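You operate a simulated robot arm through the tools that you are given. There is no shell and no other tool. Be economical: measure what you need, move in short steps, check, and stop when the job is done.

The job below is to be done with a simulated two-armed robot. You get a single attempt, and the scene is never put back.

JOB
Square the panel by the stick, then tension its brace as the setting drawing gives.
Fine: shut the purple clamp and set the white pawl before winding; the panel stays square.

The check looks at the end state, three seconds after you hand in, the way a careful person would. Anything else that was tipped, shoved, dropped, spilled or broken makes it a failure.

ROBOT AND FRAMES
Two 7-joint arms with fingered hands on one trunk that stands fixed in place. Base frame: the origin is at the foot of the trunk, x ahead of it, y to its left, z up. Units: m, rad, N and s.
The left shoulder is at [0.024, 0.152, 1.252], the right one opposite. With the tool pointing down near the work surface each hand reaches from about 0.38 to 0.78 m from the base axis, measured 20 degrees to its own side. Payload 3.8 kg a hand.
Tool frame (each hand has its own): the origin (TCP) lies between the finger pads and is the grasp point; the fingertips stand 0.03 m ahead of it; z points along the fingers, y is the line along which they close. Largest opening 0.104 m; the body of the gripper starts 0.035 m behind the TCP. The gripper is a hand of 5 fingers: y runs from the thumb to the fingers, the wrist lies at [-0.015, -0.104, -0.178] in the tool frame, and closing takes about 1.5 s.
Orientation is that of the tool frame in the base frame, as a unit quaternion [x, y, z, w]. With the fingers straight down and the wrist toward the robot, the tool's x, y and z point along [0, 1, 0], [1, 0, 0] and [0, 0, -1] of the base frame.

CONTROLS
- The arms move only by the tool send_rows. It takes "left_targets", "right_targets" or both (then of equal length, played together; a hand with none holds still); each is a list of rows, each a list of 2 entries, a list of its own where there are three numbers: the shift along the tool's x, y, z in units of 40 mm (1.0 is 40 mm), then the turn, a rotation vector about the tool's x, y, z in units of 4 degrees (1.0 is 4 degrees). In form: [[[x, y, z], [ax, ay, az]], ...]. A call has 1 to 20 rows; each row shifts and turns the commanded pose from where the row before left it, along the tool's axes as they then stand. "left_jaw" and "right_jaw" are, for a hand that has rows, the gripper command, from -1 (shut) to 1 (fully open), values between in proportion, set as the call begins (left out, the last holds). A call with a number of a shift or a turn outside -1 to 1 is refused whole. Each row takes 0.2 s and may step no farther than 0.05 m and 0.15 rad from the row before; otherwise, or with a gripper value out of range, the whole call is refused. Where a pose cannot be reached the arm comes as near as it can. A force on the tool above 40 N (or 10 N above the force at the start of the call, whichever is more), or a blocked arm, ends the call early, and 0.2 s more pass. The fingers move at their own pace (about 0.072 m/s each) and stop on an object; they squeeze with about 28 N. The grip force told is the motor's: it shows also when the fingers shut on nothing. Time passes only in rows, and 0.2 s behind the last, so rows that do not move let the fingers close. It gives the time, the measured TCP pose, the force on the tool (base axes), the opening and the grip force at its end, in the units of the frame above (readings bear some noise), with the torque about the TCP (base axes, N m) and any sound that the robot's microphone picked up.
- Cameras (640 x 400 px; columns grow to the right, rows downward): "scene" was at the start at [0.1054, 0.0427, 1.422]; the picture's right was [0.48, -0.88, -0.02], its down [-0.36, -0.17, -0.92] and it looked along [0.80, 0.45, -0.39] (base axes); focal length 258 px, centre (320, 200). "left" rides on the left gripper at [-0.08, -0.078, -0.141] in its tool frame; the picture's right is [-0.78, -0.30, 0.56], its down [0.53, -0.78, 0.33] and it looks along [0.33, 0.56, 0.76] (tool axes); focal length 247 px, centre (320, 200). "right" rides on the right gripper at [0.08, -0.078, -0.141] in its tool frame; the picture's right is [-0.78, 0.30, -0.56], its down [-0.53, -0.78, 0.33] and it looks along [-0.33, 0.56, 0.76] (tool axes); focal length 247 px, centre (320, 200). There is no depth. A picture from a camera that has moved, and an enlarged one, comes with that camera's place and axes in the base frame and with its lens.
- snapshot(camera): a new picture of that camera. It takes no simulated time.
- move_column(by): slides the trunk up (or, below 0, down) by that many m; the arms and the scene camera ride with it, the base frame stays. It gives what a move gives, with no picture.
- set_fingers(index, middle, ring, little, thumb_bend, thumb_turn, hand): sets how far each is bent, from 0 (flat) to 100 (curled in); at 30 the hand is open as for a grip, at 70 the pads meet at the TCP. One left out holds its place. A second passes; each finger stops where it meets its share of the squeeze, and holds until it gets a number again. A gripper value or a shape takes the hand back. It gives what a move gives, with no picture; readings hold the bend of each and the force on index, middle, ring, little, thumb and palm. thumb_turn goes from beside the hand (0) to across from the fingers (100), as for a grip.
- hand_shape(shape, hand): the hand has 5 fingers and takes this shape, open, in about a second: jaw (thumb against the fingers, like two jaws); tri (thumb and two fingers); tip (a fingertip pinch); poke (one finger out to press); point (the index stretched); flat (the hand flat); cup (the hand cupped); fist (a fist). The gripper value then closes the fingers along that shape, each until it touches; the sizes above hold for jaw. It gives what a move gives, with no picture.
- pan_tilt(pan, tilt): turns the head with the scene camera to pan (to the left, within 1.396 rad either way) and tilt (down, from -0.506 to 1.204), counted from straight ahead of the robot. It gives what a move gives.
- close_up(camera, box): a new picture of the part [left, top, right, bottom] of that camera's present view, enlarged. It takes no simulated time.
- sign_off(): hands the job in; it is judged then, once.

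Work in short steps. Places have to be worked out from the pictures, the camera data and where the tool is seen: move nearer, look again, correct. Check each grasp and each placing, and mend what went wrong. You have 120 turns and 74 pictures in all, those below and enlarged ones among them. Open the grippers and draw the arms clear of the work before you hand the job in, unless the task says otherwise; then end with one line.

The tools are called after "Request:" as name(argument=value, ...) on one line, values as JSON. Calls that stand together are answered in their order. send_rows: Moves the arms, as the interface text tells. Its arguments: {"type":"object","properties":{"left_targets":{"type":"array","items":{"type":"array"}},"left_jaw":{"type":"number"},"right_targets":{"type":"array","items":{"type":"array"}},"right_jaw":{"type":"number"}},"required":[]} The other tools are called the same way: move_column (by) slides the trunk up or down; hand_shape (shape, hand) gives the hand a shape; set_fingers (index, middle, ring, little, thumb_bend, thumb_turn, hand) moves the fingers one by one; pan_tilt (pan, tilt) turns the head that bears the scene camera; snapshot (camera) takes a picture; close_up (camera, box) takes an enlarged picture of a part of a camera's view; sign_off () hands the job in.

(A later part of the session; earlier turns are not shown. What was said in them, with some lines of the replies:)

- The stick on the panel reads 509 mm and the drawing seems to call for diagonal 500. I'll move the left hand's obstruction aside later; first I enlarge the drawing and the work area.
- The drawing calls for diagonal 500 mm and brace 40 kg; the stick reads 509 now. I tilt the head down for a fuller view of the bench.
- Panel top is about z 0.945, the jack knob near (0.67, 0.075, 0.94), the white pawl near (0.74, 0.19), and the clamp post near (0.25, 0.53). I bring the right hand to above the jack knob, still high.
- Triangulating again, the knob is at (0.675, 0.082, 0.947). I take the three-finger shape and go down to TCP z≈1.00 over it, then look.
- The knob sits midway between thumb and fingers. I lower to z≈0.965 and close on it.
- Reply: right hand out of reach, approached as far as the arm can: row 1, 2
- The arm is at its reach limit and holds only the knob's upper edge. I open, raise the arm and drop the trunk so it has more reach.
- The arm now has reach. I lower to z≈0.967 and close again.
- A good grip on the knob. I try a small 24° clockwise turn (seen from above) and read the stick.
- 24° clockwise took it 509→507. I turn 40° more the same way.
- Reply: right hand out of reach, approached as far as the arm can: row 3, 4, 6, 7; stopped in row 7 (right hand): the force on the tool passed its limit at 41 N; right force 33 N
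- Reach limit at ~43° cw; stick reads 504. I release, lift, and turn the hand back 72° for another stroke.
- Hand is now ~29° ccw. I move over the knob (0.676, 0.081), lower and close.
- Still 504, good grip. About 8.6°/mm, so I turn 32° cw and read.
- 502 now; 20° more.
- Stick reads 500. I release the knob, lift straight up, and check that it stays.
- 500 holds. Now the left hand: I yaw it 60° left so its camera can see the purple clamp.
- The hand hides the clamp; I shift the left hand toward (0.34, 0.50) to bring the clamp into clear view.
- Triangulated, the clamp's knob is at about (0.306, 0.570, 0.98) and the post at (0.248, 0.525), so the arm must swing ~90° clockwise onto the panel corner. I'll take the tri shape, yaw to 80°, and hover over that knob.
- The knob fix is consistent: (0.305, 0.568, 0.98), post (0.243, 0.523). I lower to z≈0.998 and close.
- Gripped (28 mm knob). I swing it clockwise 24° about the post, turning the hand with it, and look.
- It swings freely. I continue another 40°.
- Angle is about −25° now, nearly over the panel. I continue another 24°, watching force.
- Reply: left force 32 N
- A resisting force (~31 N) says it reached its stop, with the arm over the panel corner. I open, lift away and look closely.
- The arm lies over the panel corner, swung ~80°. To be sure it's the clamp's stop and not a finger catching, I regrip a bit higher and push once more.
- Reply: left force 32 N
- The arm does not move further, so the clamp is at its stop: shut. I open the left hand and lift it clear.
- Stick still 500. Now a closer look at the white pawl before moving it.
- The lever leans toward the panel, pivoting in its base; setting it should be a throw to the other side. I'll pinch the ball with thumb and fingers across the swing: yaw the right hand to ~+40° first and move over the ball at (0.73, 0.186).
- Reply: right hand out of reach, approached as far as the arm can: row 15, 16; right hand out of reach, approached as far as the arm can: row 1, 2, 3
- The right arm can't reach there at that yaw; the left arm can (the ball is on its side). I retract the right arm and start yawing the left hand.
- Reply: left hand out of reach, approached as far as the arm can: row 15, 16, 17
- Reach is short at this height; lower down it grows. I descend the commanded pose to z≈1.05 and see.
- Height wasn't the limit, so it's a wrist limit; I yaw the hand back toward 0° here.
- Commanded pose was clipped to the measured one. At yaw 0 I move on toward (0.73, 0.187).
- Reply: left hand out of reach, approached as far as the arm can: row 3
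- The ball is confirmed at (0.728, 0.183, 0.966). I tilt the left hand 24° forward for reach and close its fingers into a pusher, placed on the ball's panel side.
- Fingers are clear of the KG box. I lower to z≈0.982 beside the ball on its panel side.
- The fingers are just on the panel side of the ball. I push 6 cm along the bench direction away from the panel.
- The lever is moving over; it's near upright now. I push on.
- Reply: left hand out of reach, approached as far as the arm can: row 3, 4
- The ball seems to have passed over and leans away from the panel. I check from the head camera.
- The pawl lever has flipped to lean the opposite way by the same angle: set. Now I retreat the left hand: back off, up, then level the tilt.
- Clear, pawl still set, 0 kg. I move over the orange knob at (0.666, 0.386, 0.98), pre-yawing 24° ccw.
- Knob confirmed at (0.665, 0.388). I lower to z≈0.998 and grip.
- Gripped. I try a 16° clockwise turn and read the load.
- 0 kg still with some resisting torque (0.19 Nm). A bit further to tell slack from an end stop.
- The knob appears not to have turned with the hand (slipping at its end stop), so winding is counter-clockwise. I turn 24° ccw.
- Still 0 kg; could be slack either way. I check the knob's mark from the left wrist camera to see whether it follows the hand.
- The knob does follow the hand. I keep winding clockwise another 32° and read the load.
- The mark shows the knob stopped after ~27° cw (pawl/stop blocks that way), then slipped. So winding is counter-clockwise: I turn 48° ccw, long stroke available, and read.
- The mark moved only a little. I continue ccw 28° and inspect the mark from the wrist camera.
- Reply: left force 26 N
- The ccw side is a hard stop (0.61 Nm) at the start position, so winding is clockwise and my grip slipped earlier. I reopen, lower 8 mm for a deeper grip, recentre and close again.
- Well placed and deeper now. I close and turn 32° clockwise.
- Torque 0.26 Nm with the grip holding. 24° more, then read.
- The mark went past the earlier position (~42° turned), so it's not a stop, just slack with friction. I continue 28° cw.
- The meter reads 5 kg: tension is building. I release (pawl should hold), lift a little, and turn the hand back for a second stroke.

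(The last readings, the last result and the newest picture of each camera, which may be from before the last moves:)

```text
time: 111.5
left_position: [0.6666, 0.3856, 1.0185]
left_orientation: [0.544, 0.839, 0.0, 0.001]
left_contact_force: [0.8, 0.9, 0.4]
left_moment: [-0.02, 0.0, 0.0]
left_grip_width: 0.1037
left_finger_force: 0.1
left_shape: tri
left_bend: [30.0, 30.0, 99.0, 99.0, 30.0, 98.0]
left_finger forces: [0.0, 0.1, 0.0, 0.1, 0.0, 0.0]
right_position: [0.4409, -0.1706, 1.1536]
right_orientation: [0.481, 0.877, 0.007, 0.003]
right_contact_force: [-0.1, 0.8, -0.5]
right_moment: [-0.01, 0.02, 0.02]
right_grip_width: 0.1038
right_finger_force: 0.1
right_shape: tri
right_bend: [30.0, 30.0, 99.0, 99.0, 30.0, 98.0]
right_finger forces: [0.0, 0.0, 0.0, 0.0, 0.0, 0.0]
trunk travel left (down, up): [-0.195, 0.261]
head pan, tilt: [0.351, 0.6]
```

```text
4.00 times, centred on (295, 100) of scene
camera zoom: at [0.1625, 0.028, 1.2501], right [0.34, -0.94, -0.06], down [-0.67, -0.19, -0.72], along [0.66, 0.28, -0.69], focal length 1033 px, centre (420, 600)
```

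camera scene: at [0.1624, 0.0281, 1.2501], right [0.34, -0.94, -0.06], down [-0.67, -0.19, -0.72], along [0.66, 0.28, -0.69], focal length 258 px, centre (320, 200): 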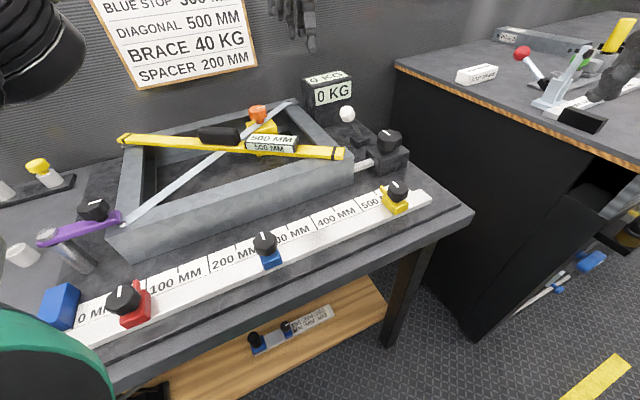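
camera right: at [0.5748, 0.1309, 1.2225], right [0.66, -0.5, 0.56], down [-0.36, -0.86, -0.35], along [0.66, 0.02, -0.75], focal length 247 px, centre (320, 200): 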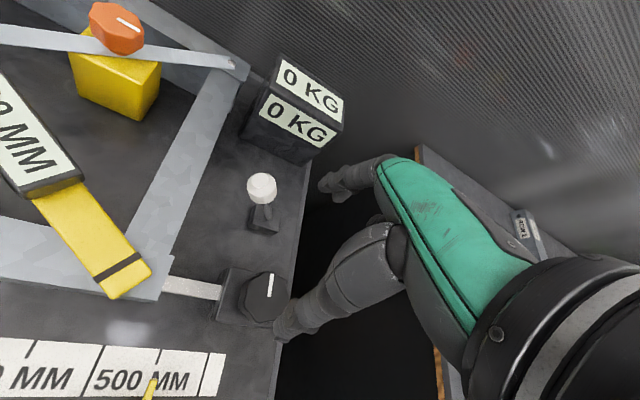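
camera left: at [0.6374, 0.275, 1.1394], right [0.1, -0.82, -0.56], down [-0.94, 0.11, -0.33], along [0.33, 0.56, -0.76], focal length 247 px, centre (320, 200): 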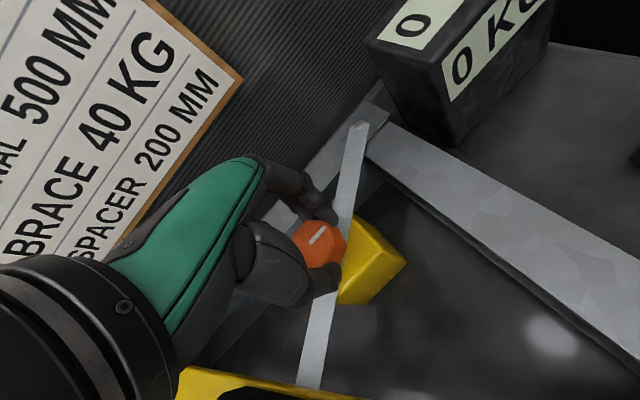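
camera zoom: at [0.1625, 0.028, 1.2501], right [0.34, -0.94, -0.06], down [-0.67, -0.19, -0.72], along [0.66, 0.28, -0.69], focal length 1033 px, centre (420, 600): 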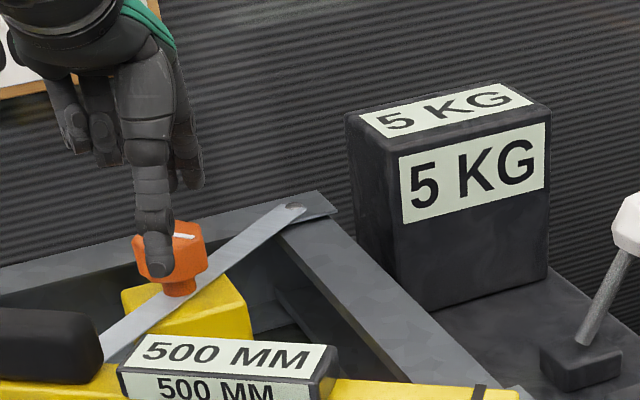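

The pawl holds 5 kg. I lower, grip and turn 36° cw.

Request:
send_rows(left_targets=[[[0, 0, 0.35], [0, 0, 0]], [[0, 0, 0.37], [0, 0, 0]], [[0, 0, 0], [0, 0, 0]]])

Request:
send_rows(left_targets=[[[0, 0, 0], [0, 0, 0]], [[0, 0, 0], [0, 0, 0]], [[0, 0, 0], [0, 0, 0]], [[0, 0, 0], [0, 0, 0]], [[0, 0, 0], [0, 0, 0]], [[0, 0, 0], [0, 0, 0]], [[0, 0, 0], [0, 0, 0]]], left_jaw=-1)

Request:
send_rows(left_targets=[[[0, 0, 0], [0, 0, 1]], [[0, 0, 0], [0, 0, 1]], [[0, 0, 0], [0, 0, 1]], [[0, 0, 0], [0, 0, 1]], [[0, 0, 0], [0, 0, 1]], [[0, 0, 0], [0, 0, 1]], [[0, 0, 0], [0, 0, 1]], [[0, 0, 0], [0, 0, 1]], [[0, 0, 0], [0, 0, 1]], [[0, 0, 0], [0, 0, 0]]])

Request:
close_up(camera="scene", box=[220, 50, 370, 150])

```text
time: 112.3
left_position: [0.6673, 0.3871, 0.9907]
left_orientation: [0.546, 0.838, 0.0, -0.001]
left_contact_force: [0.1, -1.0, 0.0]
left_moment: [0.0, -0.04, 0.01]
left_grip_width: 0.1039
left_finger_force: 0.0
left_shape: tri
left_bend: [30.0, 30.0, 99.0, 99.0, 30.0, 98.0]
left_finger forces: [0.0, 0.0, 0.1, 0.1, 0.0, 0.0]
right_position: [0.4412, -0.171, 1.1534]
right_orientation: [0.481, 0.877, 0.007, 0.004]
right_contact_force: [0.0, 0.4, -0.7]
right_moment: [0.02, 0.0, -0.01]
right_grip_width: 0.1039
right_finger_force: 0.0
right_shape: tri
right_bend: [30.0, 30.0, 99.0, 99.0, 30.0, 98.0]
right_finger forces: [0.0, 0.1, 0.0, 0.1, 0.0, 0.1]
trunk travel left (down, up): [-0.195, 0.261]
head pan, tilt: [0.351, 0.6]
```

```text
time: 113.9
left_position: [0.6661, 0.385, 0.9898]
left_orientation: [0.545, 0.838, 0.0, 0.0]
left_contact_force: [-1.2, -1.9, -0.6]
left_moment: [-0.03, 0.03, -0.04]
left_grip_width: 0.0325
left_finger_force: 27.8
left_shape: tri
left_bend: [74.0, 47.0, 100.0, 100.0, 74.0, 100.0]
left_finger forces: [10.2, 12.7, 0.0, 0.1, 25.1, 0.0]
right_position: [0.4412, -0.172, 1.1533]
right_orientation: [0.481, 0.877, 0.007, 0.003]
right_contact_force: [0.0, -0.2, 0.0]
right_moment: [0.02, 0.02, 0.0]
right_grip_width: 0.1039
right_finger_force: 0.1
right_shape: tri
right_bend: [30.0, 30.0, 99.0, 99.0, 30.0, 98.0]
right_finger forces: [0.1, 0.0, 0.0, 0.0, 0.0, 0.0]
trunk travel left (down, up): [-0.195, 0.261]
head pan, tilt: [0.351, 0.6]
```

```text
time: 116.1
left_position: [0.6667, 0.388, 0.9897]
left_orientation: [0.777, 0.629, 0.0, 0.0]
left_contact_force: [-4.0, 3.8, -1.4]
left_moment: [0.05, 0.12, 0.2]
left_grip_width: 0.0311
left_finger_force: 27.9
left_shape: tri
left_bend: [74.0, 50.0, 100.0, 100.0, 75.0, 98.0]
left_finger forces: [9.3, 10.9, 0.0, 0.0, 25.5, 0.1]
right_position: [0.4405, -0.1692, 1.1553]
right_orientation: [0.481, 0.877, 0.007, 0.003]
right_contact_force: [0.4, -1.2, 0.5]
right_moment: [-0.05, -0.01, -0.03]
right_grip_width: 0.1038
right_finger_force: 0.1
right_shape: tri
right_bend: [30.0, 30.0, 99.0, 99.0, 30.0, 98.0]
right_finger forces: [0.0, 0.0, 0.0, 0.1, 0.0, 0.0]
trunk travel left (down, up): [-0.195, 0.261]
head pan, tilt: [0.351, 0.6]
```

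```text
4.00 times, centred on (295, 100) of scene
camera zoom: at [0.162, 0.0288, 1.2501], right [0.34, -0.94, -0.06], down [-0.67, -0.19, -0.72], along [0.66, 0.28, -0.69], focal length 1033 px, centre (420, 600)
```

zoom: 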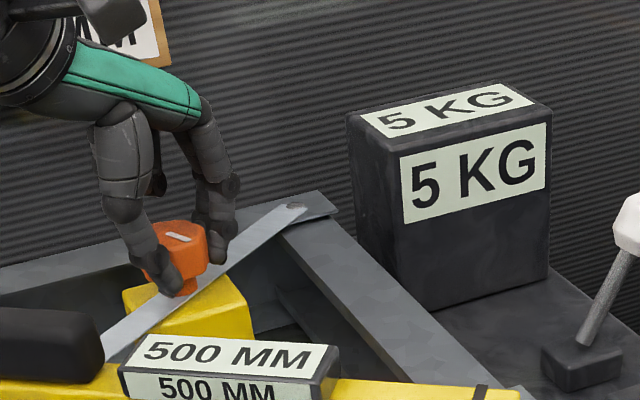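

Turned ~22° more, meter steady at 5 kg: it probably steps per pawl tooth. I continue this stroke 36° more.

Request:
send_rows(left_targets=[[[0, 0, 0], [0, 0, 1]], [[0, 0, 0], [0, 0, 1]], [[0, 0, 0], [0, 0, 1]], [[0, 0, 0], [0, 0, 1]], [[0, 0, 0], [0, 0, 1]], [[0, 0, 0], [0, 0, 1]], [[0, 0, 0], [0, 0, 1]], [[0, 0, 0], [0, 0, 1]], [[0, 0, 0], [0, 0, 1]], [[0, 0, 0], [0, 0, 0]]])

Request:
close_up(camera="scene", box=[220, 50, 370, 150])

```text
time: 118.3
left_position: [0.667, 0.3853, 0.9897]
left_orientation: [0.934, 0.356, 0.0, 0.0]
left_contact_force: [-10.6, -3.1, -8.7]
left_moment: [-0.04, 0.05, 0.18]
left_grip_width: 0.0276
left_finger_force: 28.0
left_shape: tri
left_bend: [75.0, 53.0, 100.0, 100.0, 76.0, 93.0]
left_finger forces: [8.0, 7.9, 0.1, 0.0, 25.3, 0.0]
right_position: [0.44, -0.1709, 1.1542]
right_orientation: [0.482, 0.876, 0.007, 0.003]
right_contact_force: [0.4, -0.5, 0.4]
right_moment: [0.04, -0.01, -0.01]
right_grip_width: 0.104
right_finger_force: 0.1
right_shape: tri
right_bend: [30.0, 30.0, 99.0, 99.0, 30.0, 98.0]
right_finger forces: [0.1, 0.0, 0.0, 0.1, 0.1, 0.0]
trunk travel left (down, up): [-0.195, 0.261]
head pan, tilt: [0.351, 0.6]
```

```text
4.00 times, centred on (295, 100) of scene
camera zoom: at [0.1616, 0.0283, 1.2502], right [0.34, -0.94, -0.06], down [-0.67, -0.19, -0.72], along [0.66, 0.28, -0.69], focal length 1033 px, centre (420, 600)
```

zoom: 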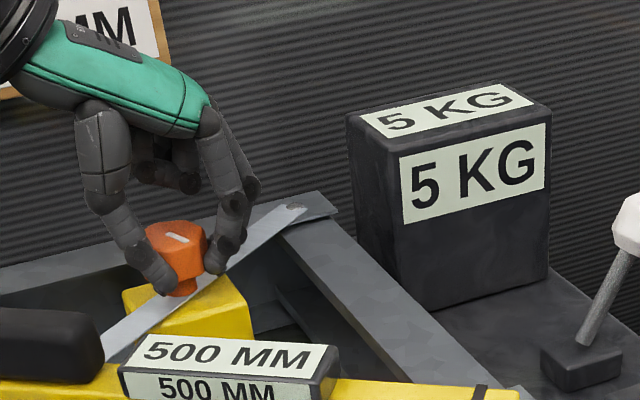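

The grip slipped in the second half; the off-axis force pattern says the knob axis is about (0.668, 0.3895), 3–4 mm off my TCP. I re-stroke with that correction.

Request:
send_rows(left_targets=[[[0, 0, 0], [0, 0, 0]], [[0, 0, 0], [0, 0, 0]], [[0, 0, 0], [0, 0, 0]], [[0, 0, -0.7], [0, 0, 0]], [[0, 0, 0], [0, 0, -1]], [[0, 0, 0], [0, 0, -1]], [[0, 0, 0], [0, 0, -1]], [[0, 0, 0], [0, 0, -1]], [[0, 0, 0], [0, 0, -1]], [[0, 0, 0], [0, 0, -1]], [[0, 0, 0], [0, 0, -1]], [[0, 0, 0], [0, 0, -1]], [[0, 0, 0], [0, 0, -1]], [[0, 0, 0], [0, 0, -1]], [[0, 0, 0], [0, 0, -1]], [[0, 0, 0], [0, 0, -1]], [[0, 0, 0], [0, 0, -1]], [[0, 0, 0], [0, 0, -1]], [[0, 0, 0], [0, 0, -1]], [[0, 0, 0], [0, 0, -1]]], left_jaw=1)

Request:
send_rows(left_targets=[[[0, 0, 0], [0, 0, -1]], [[0, 0, 0], [0, 0, -1]], [[0, 0, 0], [0, 0, -1]], [[0, 0, 0], [0, 0, -1]], [[0.05, 0.065, 0], [0, 0, 0]], [[0, 0, 0.7], [0, 0, 0]], [[0, 0, 0.05], [0, 0, 0]], [[0, 0, 0], [0, 0, 0]]])

```text
time: 122.5
left_position: [0.6661, 0.3861, 1.0183]
left_orientation: [0.601, 0.799, 0.0, 0.0]
left_contact_force: [-0.5, -0.5, -0.9]
left_moment: [-0.05, -0.02, 0.02]
left_grip_width: 0.1036
left_finger_force: 0.0
left_shape: tri
left_bend: [30.0, 30.0, 99.0, 99.0, 30.0, 98.0]
left_finger forces: [0.0, 0.1, 0.1, 0.0, 0.0, 0.0]
right_position: [0.4418, -0.1706, 1.1539]
right_orientation: [0.481, 0.877, 0.008, 0.003]
right_contact_force: [0.7, 0.7, 0.2]
right_moment: [-0.02, 0.02, 0.01]
right_grip_width: 0.1037
right_finger_force: 0.0
right_shape: tri
right_bend: [30.0, 30.0, 99.0, 99.0, 30.0, 98.0]
right_finger forces: [0.1, 0.0, 0.0, 0.0, 0.0, 0.0]
trunk travel left (down, up): [-0.195, 0.261]
head pan, tilt: [0.351, 0.6]
```

```text
time: 124.3
left_position: [0.6692, 0.3892, 0.9876]
left_orientation: [0.486, 0.874, 0.0, -0.001]
left_contact_force: [0.1, 0.2, -0.3]
left_moment: [-0.01, 0.01, 0.01]
left_grip_width: 0.1038
left_finger_force: 0.1
left_shape: tri
left_bend: [30.0, 30.0, 99.0, 99.0, 30.0, 98.0]
left_finger forces: [0.0, 0.0, 0.0, 0.0, 0.1, 0.1]
right_position: [0.4409, -0.1689, 1.154]
right_orientation: [0.481, 0.877, 0.007, 0.004]
right_contact_force: [-1.0, 0.4, 0.3]
right_moment: [-0.03, -0.02, -0.02]
right_grip_width: 0.1037
right_finger_force: 0.1
right_shape: tri
right_bend: [30.0, 30.0, 99.0, 99.0, 30.0, 98.0]
right_finger forces: [0.0, 0.0, 0.0, 0.0, 0.0, 0.1]
trunk travel left (down, up): [-0.195, 0.261]
head pan, tilt: [0.351, 0.6]
```

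Close and turn: first half of the stroke, 44° cw.

Request:
send_rows(left_targets=[[[0, 0, 0], [0, 0, 0]], [[0, 0, 0], [0, 0, 0]], [[0, 0, 0], [0, 0, 0]], [[0, 0, 0], [0, 0, 0]], [[0, 0, 0], [0, 0, 0]], [[0, 0, 0], [0, 0, 0]], [[0, 0, 0], [0, 0, 1]], [[0, 0, 0], [0, 0, 1]], [[0, 0, 0], [0, 0, 1]], [[0, 0, 0], [0, 0, 1]], [[0, 0, 0], [0, 0, 1]], [[0, 0, 0], [0, 0, 1]], [[0, 0, 0], [0, 0, 1]], [[0, 0, 0], [0, 0, 1]], [[0, 0, 0], [0, 0, 1]], [[0, 0, 0], [0, 0, 1]], [[0, 0, 0], [0, 0, 1]]], left_jaw=-1)

Request:
close_up(camera="scene", box=[220, 50, 370, 150])

```text
time: 127.9
left_position: [0.667, 0.3902, 0.9874]
left_orientation: [0.778, 0.629, 0.0, 0.0]
left_contact_force: [-5.3, 5.8, -2.8]
left_moment: [0.12, 0.2, 0.2]
left_grip_width: 0.0339
left_finger_force: 27.5
left_shape: tri
left_bend: [74.0, 51.0, 100.0, 100.0, 74.0, 98.0]
left_finger forces: [9.8, 14.3, 0.0, 0.0, 28.4, 0.0]
right_position: [0.441, -0.169, 1.1543]
right_orientation: [0.48, 0.877, 0.007, 0.003]
right_contact_force: [0.2, -0.3, -0.9]
right_moment: [0.02, 0.04, 0.0]
right_grip_width: 0.1037
right_finger_force: 0.1
right_shape: tri
right_bend: [30.0, 30.0, 99.0, 99.0, 30.0, 98.0]
right_finger forces: [0.0, 0.0, 0.1, 0.1, 0.0, 0.0]
trunk travel left (down, up): [-0.195, 0.261]
head pan, tilt: [0.351, 0.6]
```

```text
4.00 times, centred on (295, 100) of scene
camera zoom: at [0.1618, 0.0296, 1.2501], right [0.34, -0.94, -0.06], down [-0.67, -0.2, -0.72], along [0.66, 0.28, -0.69], focal length 1033 px, centre (420, 600)
```

zoom: 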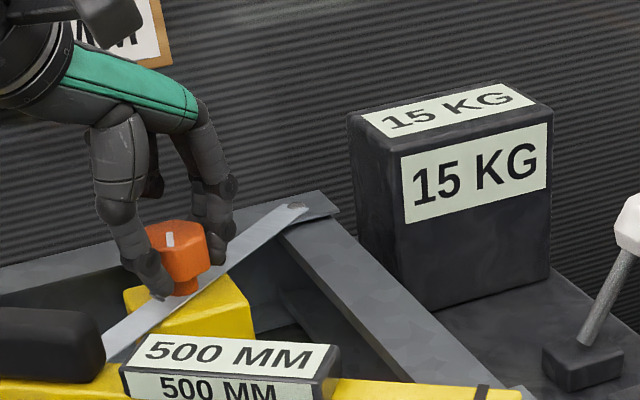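

15 kg: recentring works. I extend this stroke 16° and watch the torque.

Request:
send_rows(left_targets=[[[0, 0, 0], [0, 0, 1]], [[0, 0, 0], [0, 0, 1]], [[0, 0, 0], [0, 0, 1]], [[0, 0, 0], [0, 0, 1]]])

Request:
send_rows(left_targets=[[[0, 0, 0], [0, 0, 0]], [[0, 0, 0], [0, 0, 0]], [[0, 0, 0], [0, 0, 0]], [[0, 0, -0.7], [0, 0, 0]], [[0, 0, 0], [0, 0, -1]], [[0, 0, 0], [0, 0, -1]], [[0, 0, 0], [0, 0, -1]], [[0, 0, 0], [0, 0, -1]], [[0, 0, 0], [0, 0, -1]], [[0, 0, 0], [0, 0, -1]], [[0, 0, 0], [0, 0, -1]], [[0, 0, 0], [0, 0, -1]], [[0, 0, 0], [0, 0, -1]], [[0, 0, 0], [0, 0, -1]], [[0, 0, 0], [0, 0, -1]], [[0, 0, 0], [0, 0, -1]], [[0, 0, 0], [0, 0, -1]], [[0, 0, 0], [0, 0, -1]], [[0, 0, 0], [0, 0, -1]], [[0, 0, 0], [0, 0, 0]]], left_jaw=1)

Request:
close_up(camera="scene", box=[220, 50, 370, 150])

```text
time: 128.9
left_position: [0.6679, 0.3908, 0.9877]
left_orientation: [0.858, 0.514, 0.0, 0.0]
left_contact_force: [-5.5, 8.2, -4.4]
left_moment: [0.24, 0.17, 0.26]
left_grip_width: 0.0333
left_finger_force: 28.1
left_shape: tri
left_bend: [74.0, 52.0, 100.0, 100.0, 74.0, 98.0]
left_finger forces: [9.6, 14.2, 0.0, 0.1, 29.4, 0.0]
right_position: [0.441, -0.1679, 1.154]
right_orientation: [0.481, 0.877, 0.007, 0.003]
right_contact_force: [0.5, 0.4, 0.5]
right_moment: [-0.02, 0.0, 0.01]
right_grip_width: 0.1038
right_finger_force: 0.0
right_shape: tri
right_bend: [30.0, 30.0, 99.0, 99.0, 30.0, 98.0]
right_finger forces: [0.0, 0.1, 0.1, 0.0, 0.0, 0.0]
trunk travel left (down, up): [-0.195, 0.261]
head pan, tilt: [0.351, 0.6]
```

```text
time: 133.1
left_position: [0.6684, 0.3903, 1.0166]
left_orientation: [0.485, 0.875, 0.0, 0.0]
left_contact_force: [-0.5, 0.0, 0.4]
left_moment: [-0.01, -0.01, 0.0]
left_grip_width: 0.1041
left_finger_force: 0.1
left_shape: tri
left_bend: [30.0, 30.0, 99.0, 99.0, 30.0, 98.0]
left_finger forces: [0.0, 0.1, 0.0, 0.0, 0.1, 0.0]
right_position: [0.4408, -0.1717, 1.154]
right_orientation: [0.481, 0.876, 0.007, 0.003]
right_contact_force: [-1.0, -0.4, 0.5]
right_moment: [0.01, 0.0, 0.04]
right_grip_width: 0.1038
right_finger_force: 0.1
right_shape: tri
right_bend: [30.0, 30.0, 99.0, 99.0, 30.0, 98.0]
right_finger forces: [0.0, 0.0, 0.0, 0.1, 0.0, 0.0]
trunk travel left (down, up): [-0.195, 0.261]
head pan, tilt: [0.351, 0.6]
```

```text
4.00 times, centred on (295, 100) of scene
camera zoom: at [0.1624, 0.0283, 1.2501], right [0.34, -0.94, -0.06], down [-0.67, -0.19, -0.72], along [0.66, 0.28, -0.69], focal length 1033 px, centre (420, 600)
```

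zoom: 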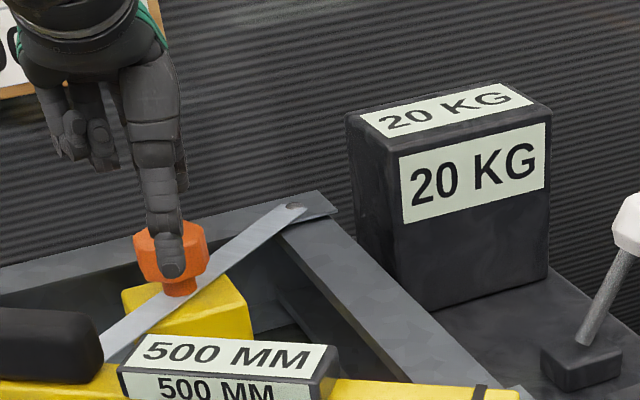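

20 kg held by the pawl. The last 60° hand stroke gave +15; I repeat it, expecting ~35.

Request:
send_rows(left_targets=[[[0, 0, 0.7], [0, 0, 0]], [[0, 0, 0.02], [0, 0, 0]], [[0, 0, 0], [0, 0, 0]]])

Request:
send_rows(left_targets=[[[0, 0, 0], [0, 0, 0]], [[0, 0, 0], [0, 0, 0]], [[0, 0, 0], [0, 0, 0]], [[0, 0, 0], [0, 0, 0]], [[0, 0, 0], [0, 0, 0]], [[0, 0, 0], [0, 0, 0]], [[0, 0, 0], [0, 0, 1]], [[0, 0, 0], [0, 0, 1]], [[0, 0, 0], [0, 0, 1]], [[0, 0, 0], [0, 0, 1]], [[0, 0, 0], [0, 0, 1]], [[0, 0, 0], [0, 0, 1]], [[0, 0, 0], [0, 0, 1]], [[0, 0, 0], [0, 0, 1]], [[0, 0, 0], [0, 0, 1]], [[0, 0, 0], [0, 0, 1]], [[0, 0, 0], [0, 0, 1]], [[0, 0, 0], [0, 0, 1]], [[0, 0, 0], [0, 0, 1]]], left_jaw=-1)

Request:
close_up(camera="scene", box=[220, 50, 370, 150])

```text
time: 133.9
left_position: [0.6682, 0.3889, 0.9876]
left_orientation: [0.485, 0.874, 0.0, 0.0]
left_contact_force: [-0.6, -0.8, 0.3]
left_moment: [0.0, 0.01, -0.03]
left_grip_width: 0.1039
left_finger_force: 0.1
left_shape: tri
left_bend: [30.0, 30.0, 99.0, 99.0, 30.0, 98.0]
left_finger forces: [0.1, 0.1, 0.1, 0.1, 0.0, 0.0]
right_position: [0.4424, -0.1705, 1.1539]
right_orientation: [0.481, 0.876, 0.008, 0.005]
right_contact_force: [0.7, 0.5, 0.8]
right_moment: [0.0, -0.01, -0.01]
right_grip_width: 0.1039
right_finger_force: 0.0
right_shape: tri
right_bend: [30.0, 30.0, 99.0, 99.0, 30.0, 98.0]
right_finger forces: [0.0, 0.1, 0.1, 0.0, 0.0, 0.0]
trunk travel left (down, up): [-0.195, 0.261]
head pan, tilt: [0.351, 0.6]
```

```text
time: 137.9
left_position: [0.6672, 0.3913, 0.9871]
left_orientation: [0.819, 0.573, 0.0, 0.001]
left_contact_force: [-3.6, 11.7, 5.3]
left_moment: [0.25, 0.13, 0.27]
left_grip_width: 0.034
left_finger_force: 27.3
left_shape: tri
left_bend: [74.0, 51.0, 100.0, 100.0, 74.0, 99.0]
left_finger forces: [11.1, 12.7, 0.1, 0.1, 31.1, 0.1]
right_position: [0.4392, -0.168, 1.1558]
right_orientation: [0.48, 0.877, 0.007, 0.004]
right_contact_force: [-0.7, 0.0, 0.2]
right_moment: [-0.01, 0.05, 0.02]
right_grip_width: 0.1038
right_finger_force: 0.0
right_shape: tri
right_bend: [30.0, 30.0, 99.0, 99.0, 30.0, 98.0]
right_finger forces: [0.0, 0.0, 0.0, 0.0, 0.1, 0.0]
trunk travel left (down, up): [-0.195, 0.261]
head pan, tilt: [0.351, 0.6]
```

```text
4.00 times, centred on (295, 100) of scene
camera zoom: at [0.161, 0.03, 1.2503], right [0.34, -0.94, -0.06], down [-0.67, -0.2, -0.72], along [0.66, 0.28, -0.69], focal length 1033 px, centre (420, 600)
```

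zoom: 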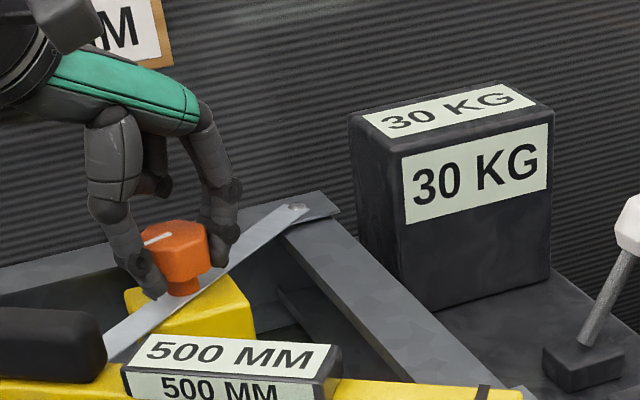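

30 kg, stick still 500. I extend 16°, then release, reset for the final stroke, and read.

Request:
send_rows(left_targets=[[[0, 0, 0], [0, 0, 1]], [[0, 0, 0], [0, 0, 1]], [[0, 0, 0], [0, 0, 1]], [[0, 0, 0], [0, 0, 1]]])

Request:
send_rows(left_targets=[[[0, 0, 0], [0, 0, 0]], [[0, 0, 0], [0, 0, 0]], [[0, 0, 0], [0, 0, 0]], [[0, 0, -0.7], [0, 0, 0]], [[0, 0, 0], [0, 0, -1]], [[0, 0, 0], [0, 0, -1]], [[0, 0, 0], [0, 0, -1]], [[0, 0, 0], [0, 0, -1]], [[0, 0, 0], [0, 0, -1]], [[0, 0, 0], [0, 0, -1]], [[0, 0, 0], [0, 0, -1]], [[0, 0, 0], [0, 0, -1]], [[0, 0, 0], [0, 0, -1]], [[0, 0, 0], [0, 0, -1]], [[0, 0, 0], [0, 0, -1]], [[0, 0, 0], [0, 0, -1]], [[0, 0, 0], [0, 0, -1]], [[0, 0, 0], [0, 0, -1]], [[0, 0, 0], [0, 0, -1]], [[0, 0, 0], [0, 0, -1]]], left_jaw=1)

Request:
close_up(camera="scene", box=[220, 50, 370, 150])

```text
time: 138.9
left_position: [0.6677, 0.3923, 0.9869]
left_orientation: [0.892, 0.452, 0.001, 0.001]
left_contact_force: [-1.5, 12.4, 4.9]
left_moment: [0.33, 0.14, 0.28]
left_grip_width: 0.0341
left_finger_force: 28.0
left_shape: tri
left_bend: [74.0, 52.0, 100.0, 100.0, 74.0, 99.0]
left_finger forces: [10.6, 12.4, 0.0, 0.0, 31.8, 0.0]
right_position: [0.4391, -0.1688, 1.1544]
right_orientation: [0.48, 0.877, 0.006, 0.005]
right_contact_force: [0.4, -0.7, 0.7]
right_moment: [-0.01, -0.02, 0.03]
right_grip_width: 0.1034
right_finger_force: 0.1
right_shape: tri
right_bend: [30.0, 30.0, 99.0, 99.0, 30.0, 98.0]
right_finger forces: [0.1, 0.0, 0.1, 0.0, 0.0, 0.1]
trunk travel left (down, up): [-0.195, 0.261]
head pan, tilt: [0.351, 0.6]
```

```text
time: 143.1
left_position: [0.6676, 0.3889, 1.0142]
left_orientation: [0.515, 0.857, 0.001, 0.0]
left_contact_force: [-0.2, -0.1, -0.2]
left_moment: [0.02, 0.0, 0.0]
left_grip_width: 0.1036
left_finger_force: 0.0
left_shape: tri
left_bend: [30.0, 30.0, 99.0, 99.0, 30.0, 98.0]
left_finger forces: [0.0, 0.0, 0.0, 0.1, 0.0, 0.0]
right_position: [0.4406, -0.1701, 1.1542]
right_orientation: [0.481, 0.877, 0.007, 0.003]
right_contact_force: [0.0, 0.4, 0.3]
right_moment: [-0.03, -0.03, 0.0]
right_grip_width: 0.1036
right_finger_force: 0.1
right_shape: tri
right_bend: [30.0, 30.0, 99.0, 99.0, 30.0, 98.0]
right_finger forces: [0.0, 0.0, 0.0, 0.0, 0.0, 0.0]
trunk travel left (down, up): [-0.195, 0.261]
head pan, tilt: [0.351, 0.6]
```

```text
4.00 times, centred on (295, 100) of scene
camera zoom: at [0.1625, 0.0279, 1.2501], right [0.34, -0.94, -0.06], down [-0.67, -0.19, -0.72], along [0.66, 0.28, -0.69], focal length 1033 px, centre (420, 600)
```

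zoom: 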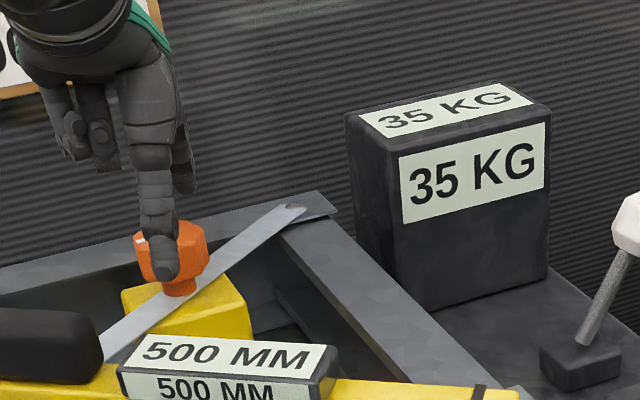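

35 kg. One more step needs ~20° plus ~8° take-up: I grip and turn 28° cw, then read.

Request:
send_rows(left_targets=[[[0, 0, 0.66], [0, 0, 0]], [[0, 0, 0.02], [0, 0, 0]], [[0, 0, 0], [0, 0, 0]]])

Request:
send_rows(left_targets=[[[0, 0, 0], [0, 0, 0]], [[0, 0, 0], [0, 0, 0]], [[0, 0, 0], [0, 0, 0]], [[0, 0, 0], [0, 0, 0]], [[0, 0, 0], [0, 0, 0]], [[0, 0, 0], [0, 0, 0]], [[0, 0, 0], [0, 0, 1]], [[0, 0, 0], [0, 0, 1]], [[0, 0, 0], [0, 0, 1]], [[0, 0, 0], [0, 0, 1]], [[0, 0, 0], [0, 0, 1]], [[0, 0, 0], [0, 0, 1]], [[0, 0, 0], [0, 0, 1]], [[0, 0, 0], [0, 0, 0]]], left_jaw=-1)

Request:
close_up(camera="scene", box=[220, 50, 370, 150])

```text
time: 143.9
left_position: [0.6682, 0.3902, 0.987]
left_orientation: [0.516, 0.857, 0.0, 0.0]
left_contact_force: [0.3, 0.1, 0.2]
left_moment: [0.04, 0.02, 0.0]
left_grip_width: 0.1038
left_finger_force: 0.1
left_shape: tri
left_bend: [30.0, 30.0, 99.0, 99.0, 30.0, 98.0]
left_finger forces: [0.1, 0.0, 0.0, 0.0, 0.0, 0.0]
right_position: [0.4405, -0.1698, 1.1535]
right_orientation: [0.481, 0.877, 0.007, 0.004]
right_contact_force: [-0.2, -0.4, -0.4]
right_moment: [-0.01, -0.01, -0.02]
right_grip_width: 0.1038
right_finger_force: 0.1
right_shape: tri
right_bend: [30.0, 30.0, 99.0, 99.0, 30.0, 98.0]
right_finger forces: [0.0, 0.1, 0.1, 0.0, 0.0, 0.0]
trunk travel left (down, up): [-0.195, 0.261]
head pan, tilt: [0.351, 0.6]
```

```text
time: 146.9
left_position: [0.6683, 0.3908, 0.9876]
left_orientation: [0.707, 0.707, 0.0, 0.001]
left_contact_force: [-1.3, 8.0, 2.9]
left_moment: [0.17, 0.05, 0.28]
left_grip_width: 0.0339
left_finger_force: 27.7
left_shape: tri
left_bend: [74.0, 51.0, 100.0, 100.0, 74.0, 99.0]
left_finger forces: [13.4, 13.7, 0.0, 0.0, 27.2, 0.0]
right_position: [0.4404, -0.1671, 1.154]
right_orientation: [0.48, 0.877, 0.007, 0.003]
right_contact_force: [-0.5, -0.2, 0.8]
right_moment: [0.0, 0.0, 0.0]
right_grip_width: 0.1038
right_finger_force: 0.0
right_shape: tri
right_bend: [30.0, 30.0, 99.0, 99.0, 30.0, 98.0]
right_finger forces: [0.1, 0.0, 0.0, 0.0, 0.0, 0.0]
trunk travel left (down, up): [-0.195, 0.261]
head pan, tilt: [0.351, 0.6]
```

```text
4.00 times, centred on (295, 100) of scene
camera zoom: at [0.1617, 0.0296, 1.2502], right [0.34, -0.94, -0.06], down [-0.67, -0.2, -0.72], along [0.66, 0.28, -0.69], focal length 1033 px, centre (420, 600)
```

zoom: 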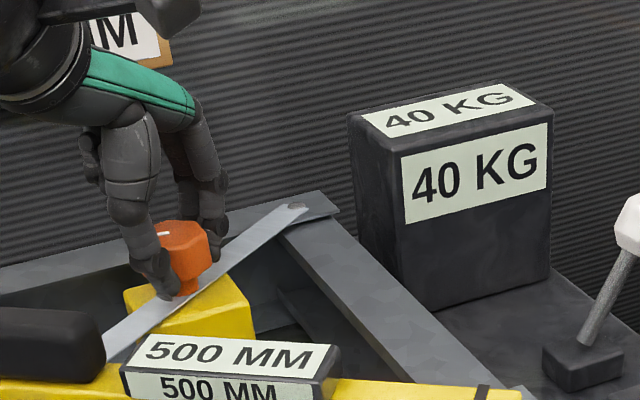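

40 kg, stick 500. I release, lift straight up and draw the left arm back clear.

Request:
send_rows(left_targets=[[[0, 0, 0], [0, 0, 0]], [[0, 0, 0], [0, 0, 0]], [[0, 0, 0], [0, 0, 0]], [[0, 0, 0], [0, 0, 0]], [[0, 0, -0.8], [0, 0, 0]], [[0, 0, -1], [0, 0, 0]], [[0, 0, -1], [0, 0, 0]], [[0, 0, -1], [0, 0, 0]], [[0, 0, -1], [0, 0, 0]], [[0, -0.9, -0.3], [0, 0, 0]], [[0, -0.9, -0.3], [0, 0, 0]], [[0, -0.9, 0], [0, 0, 0]], [[0, -0.9, 0], [0, 0, 0]], [[0, -0.9, 0], [0, 0, 0]], [[0, 0, 0], [0, 0, 0]]], left_jaw=1)

Request:
snapshot(camera="scene")

Request:
close_up(camera="scene", box=[230, 60, 430, 190])

```text
time: 150.1
left_position: [0.4879, 0.3884, 1.2018]
left_orientation: [0.708, 0.706, -0.001, 0.0]
left_contact_force: [0.7, -0.2, 0.1]
left_moment: [0.02, 0.03, 0.04]
left_grip_width: 0.1036
left_finger_force: 0.1
left_shape: tri
left_bend: [30.0, 30.0, 99.0, 99.0, 30.0, 98.0]
left_finger forces: [0.1, 0.0, 0.1, 0.1, 0.0, 0.0]
right_position: [0.4425, -0.171, 1.1534]
right_orientation: [0.481, 0.877, 0.008, 0.003]
right_contact_force: [-0.6, -0.1, 0.8]
right_moment: [0.0, 0.01, 0.0]
right_grip_width: 0.104
right_finger_force: 0.0
right_shape: tri
right_bend: [30.0, 30.0, 99.0, 99.0, 30.0, 98.0]
right_finger forces: [0.0, 0.0, 0.1, 0.0, 0.0, 0.0]
trunk travel left (down, up): [-0.195, 0.261]
head pan, tilt: [0.351, 0.6]
```

```text
2 pictures are left
camera scene: at [0.1631, 0.0279, 1.25], right [0.34, -0.94, -0.06], down [-0.67, -0.19, -0.72], along [0.66, 0.28, -0.69], focal length 258 px, centre (320, 200)
```

scene: 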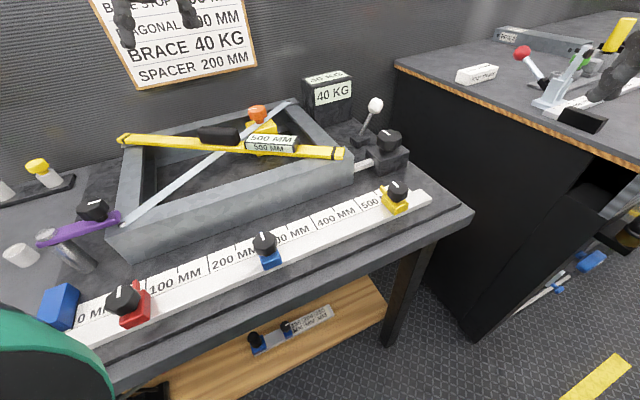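

```text
3.08 times, centred on (330, 125) of scene
camera zoom: at [0.1631, 0.0279, 1.25], right [0.34, -0.94, -0.06], down [-0.67, -0.19, -0.72], along [0.66, 0.28, -0.69], focal length 795 px, centre (289, 431)
```

zoom: 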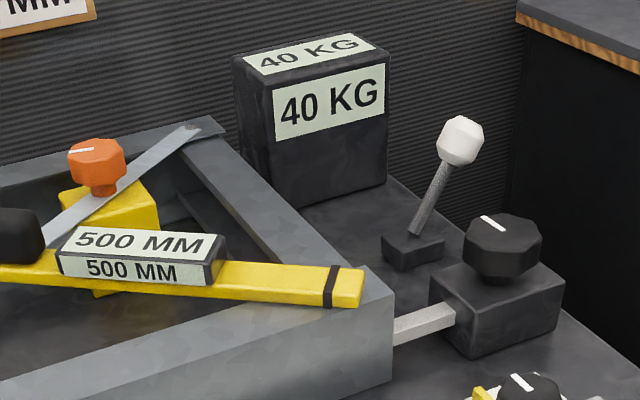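

With the hands off, the stick reads 500 mm and the brace holds 40 kg. The clamp is shut, the pawl is set, both hands are open and clear, and nothing else has moved, so I hand in.

Request:
sign_off()

```text
The job is handed in.
```

The panel is squared to 500 mm by the stick, the purple clamp was shut and the white pawl set before winding, and the brace holds 40 kg with the stick still at 500.
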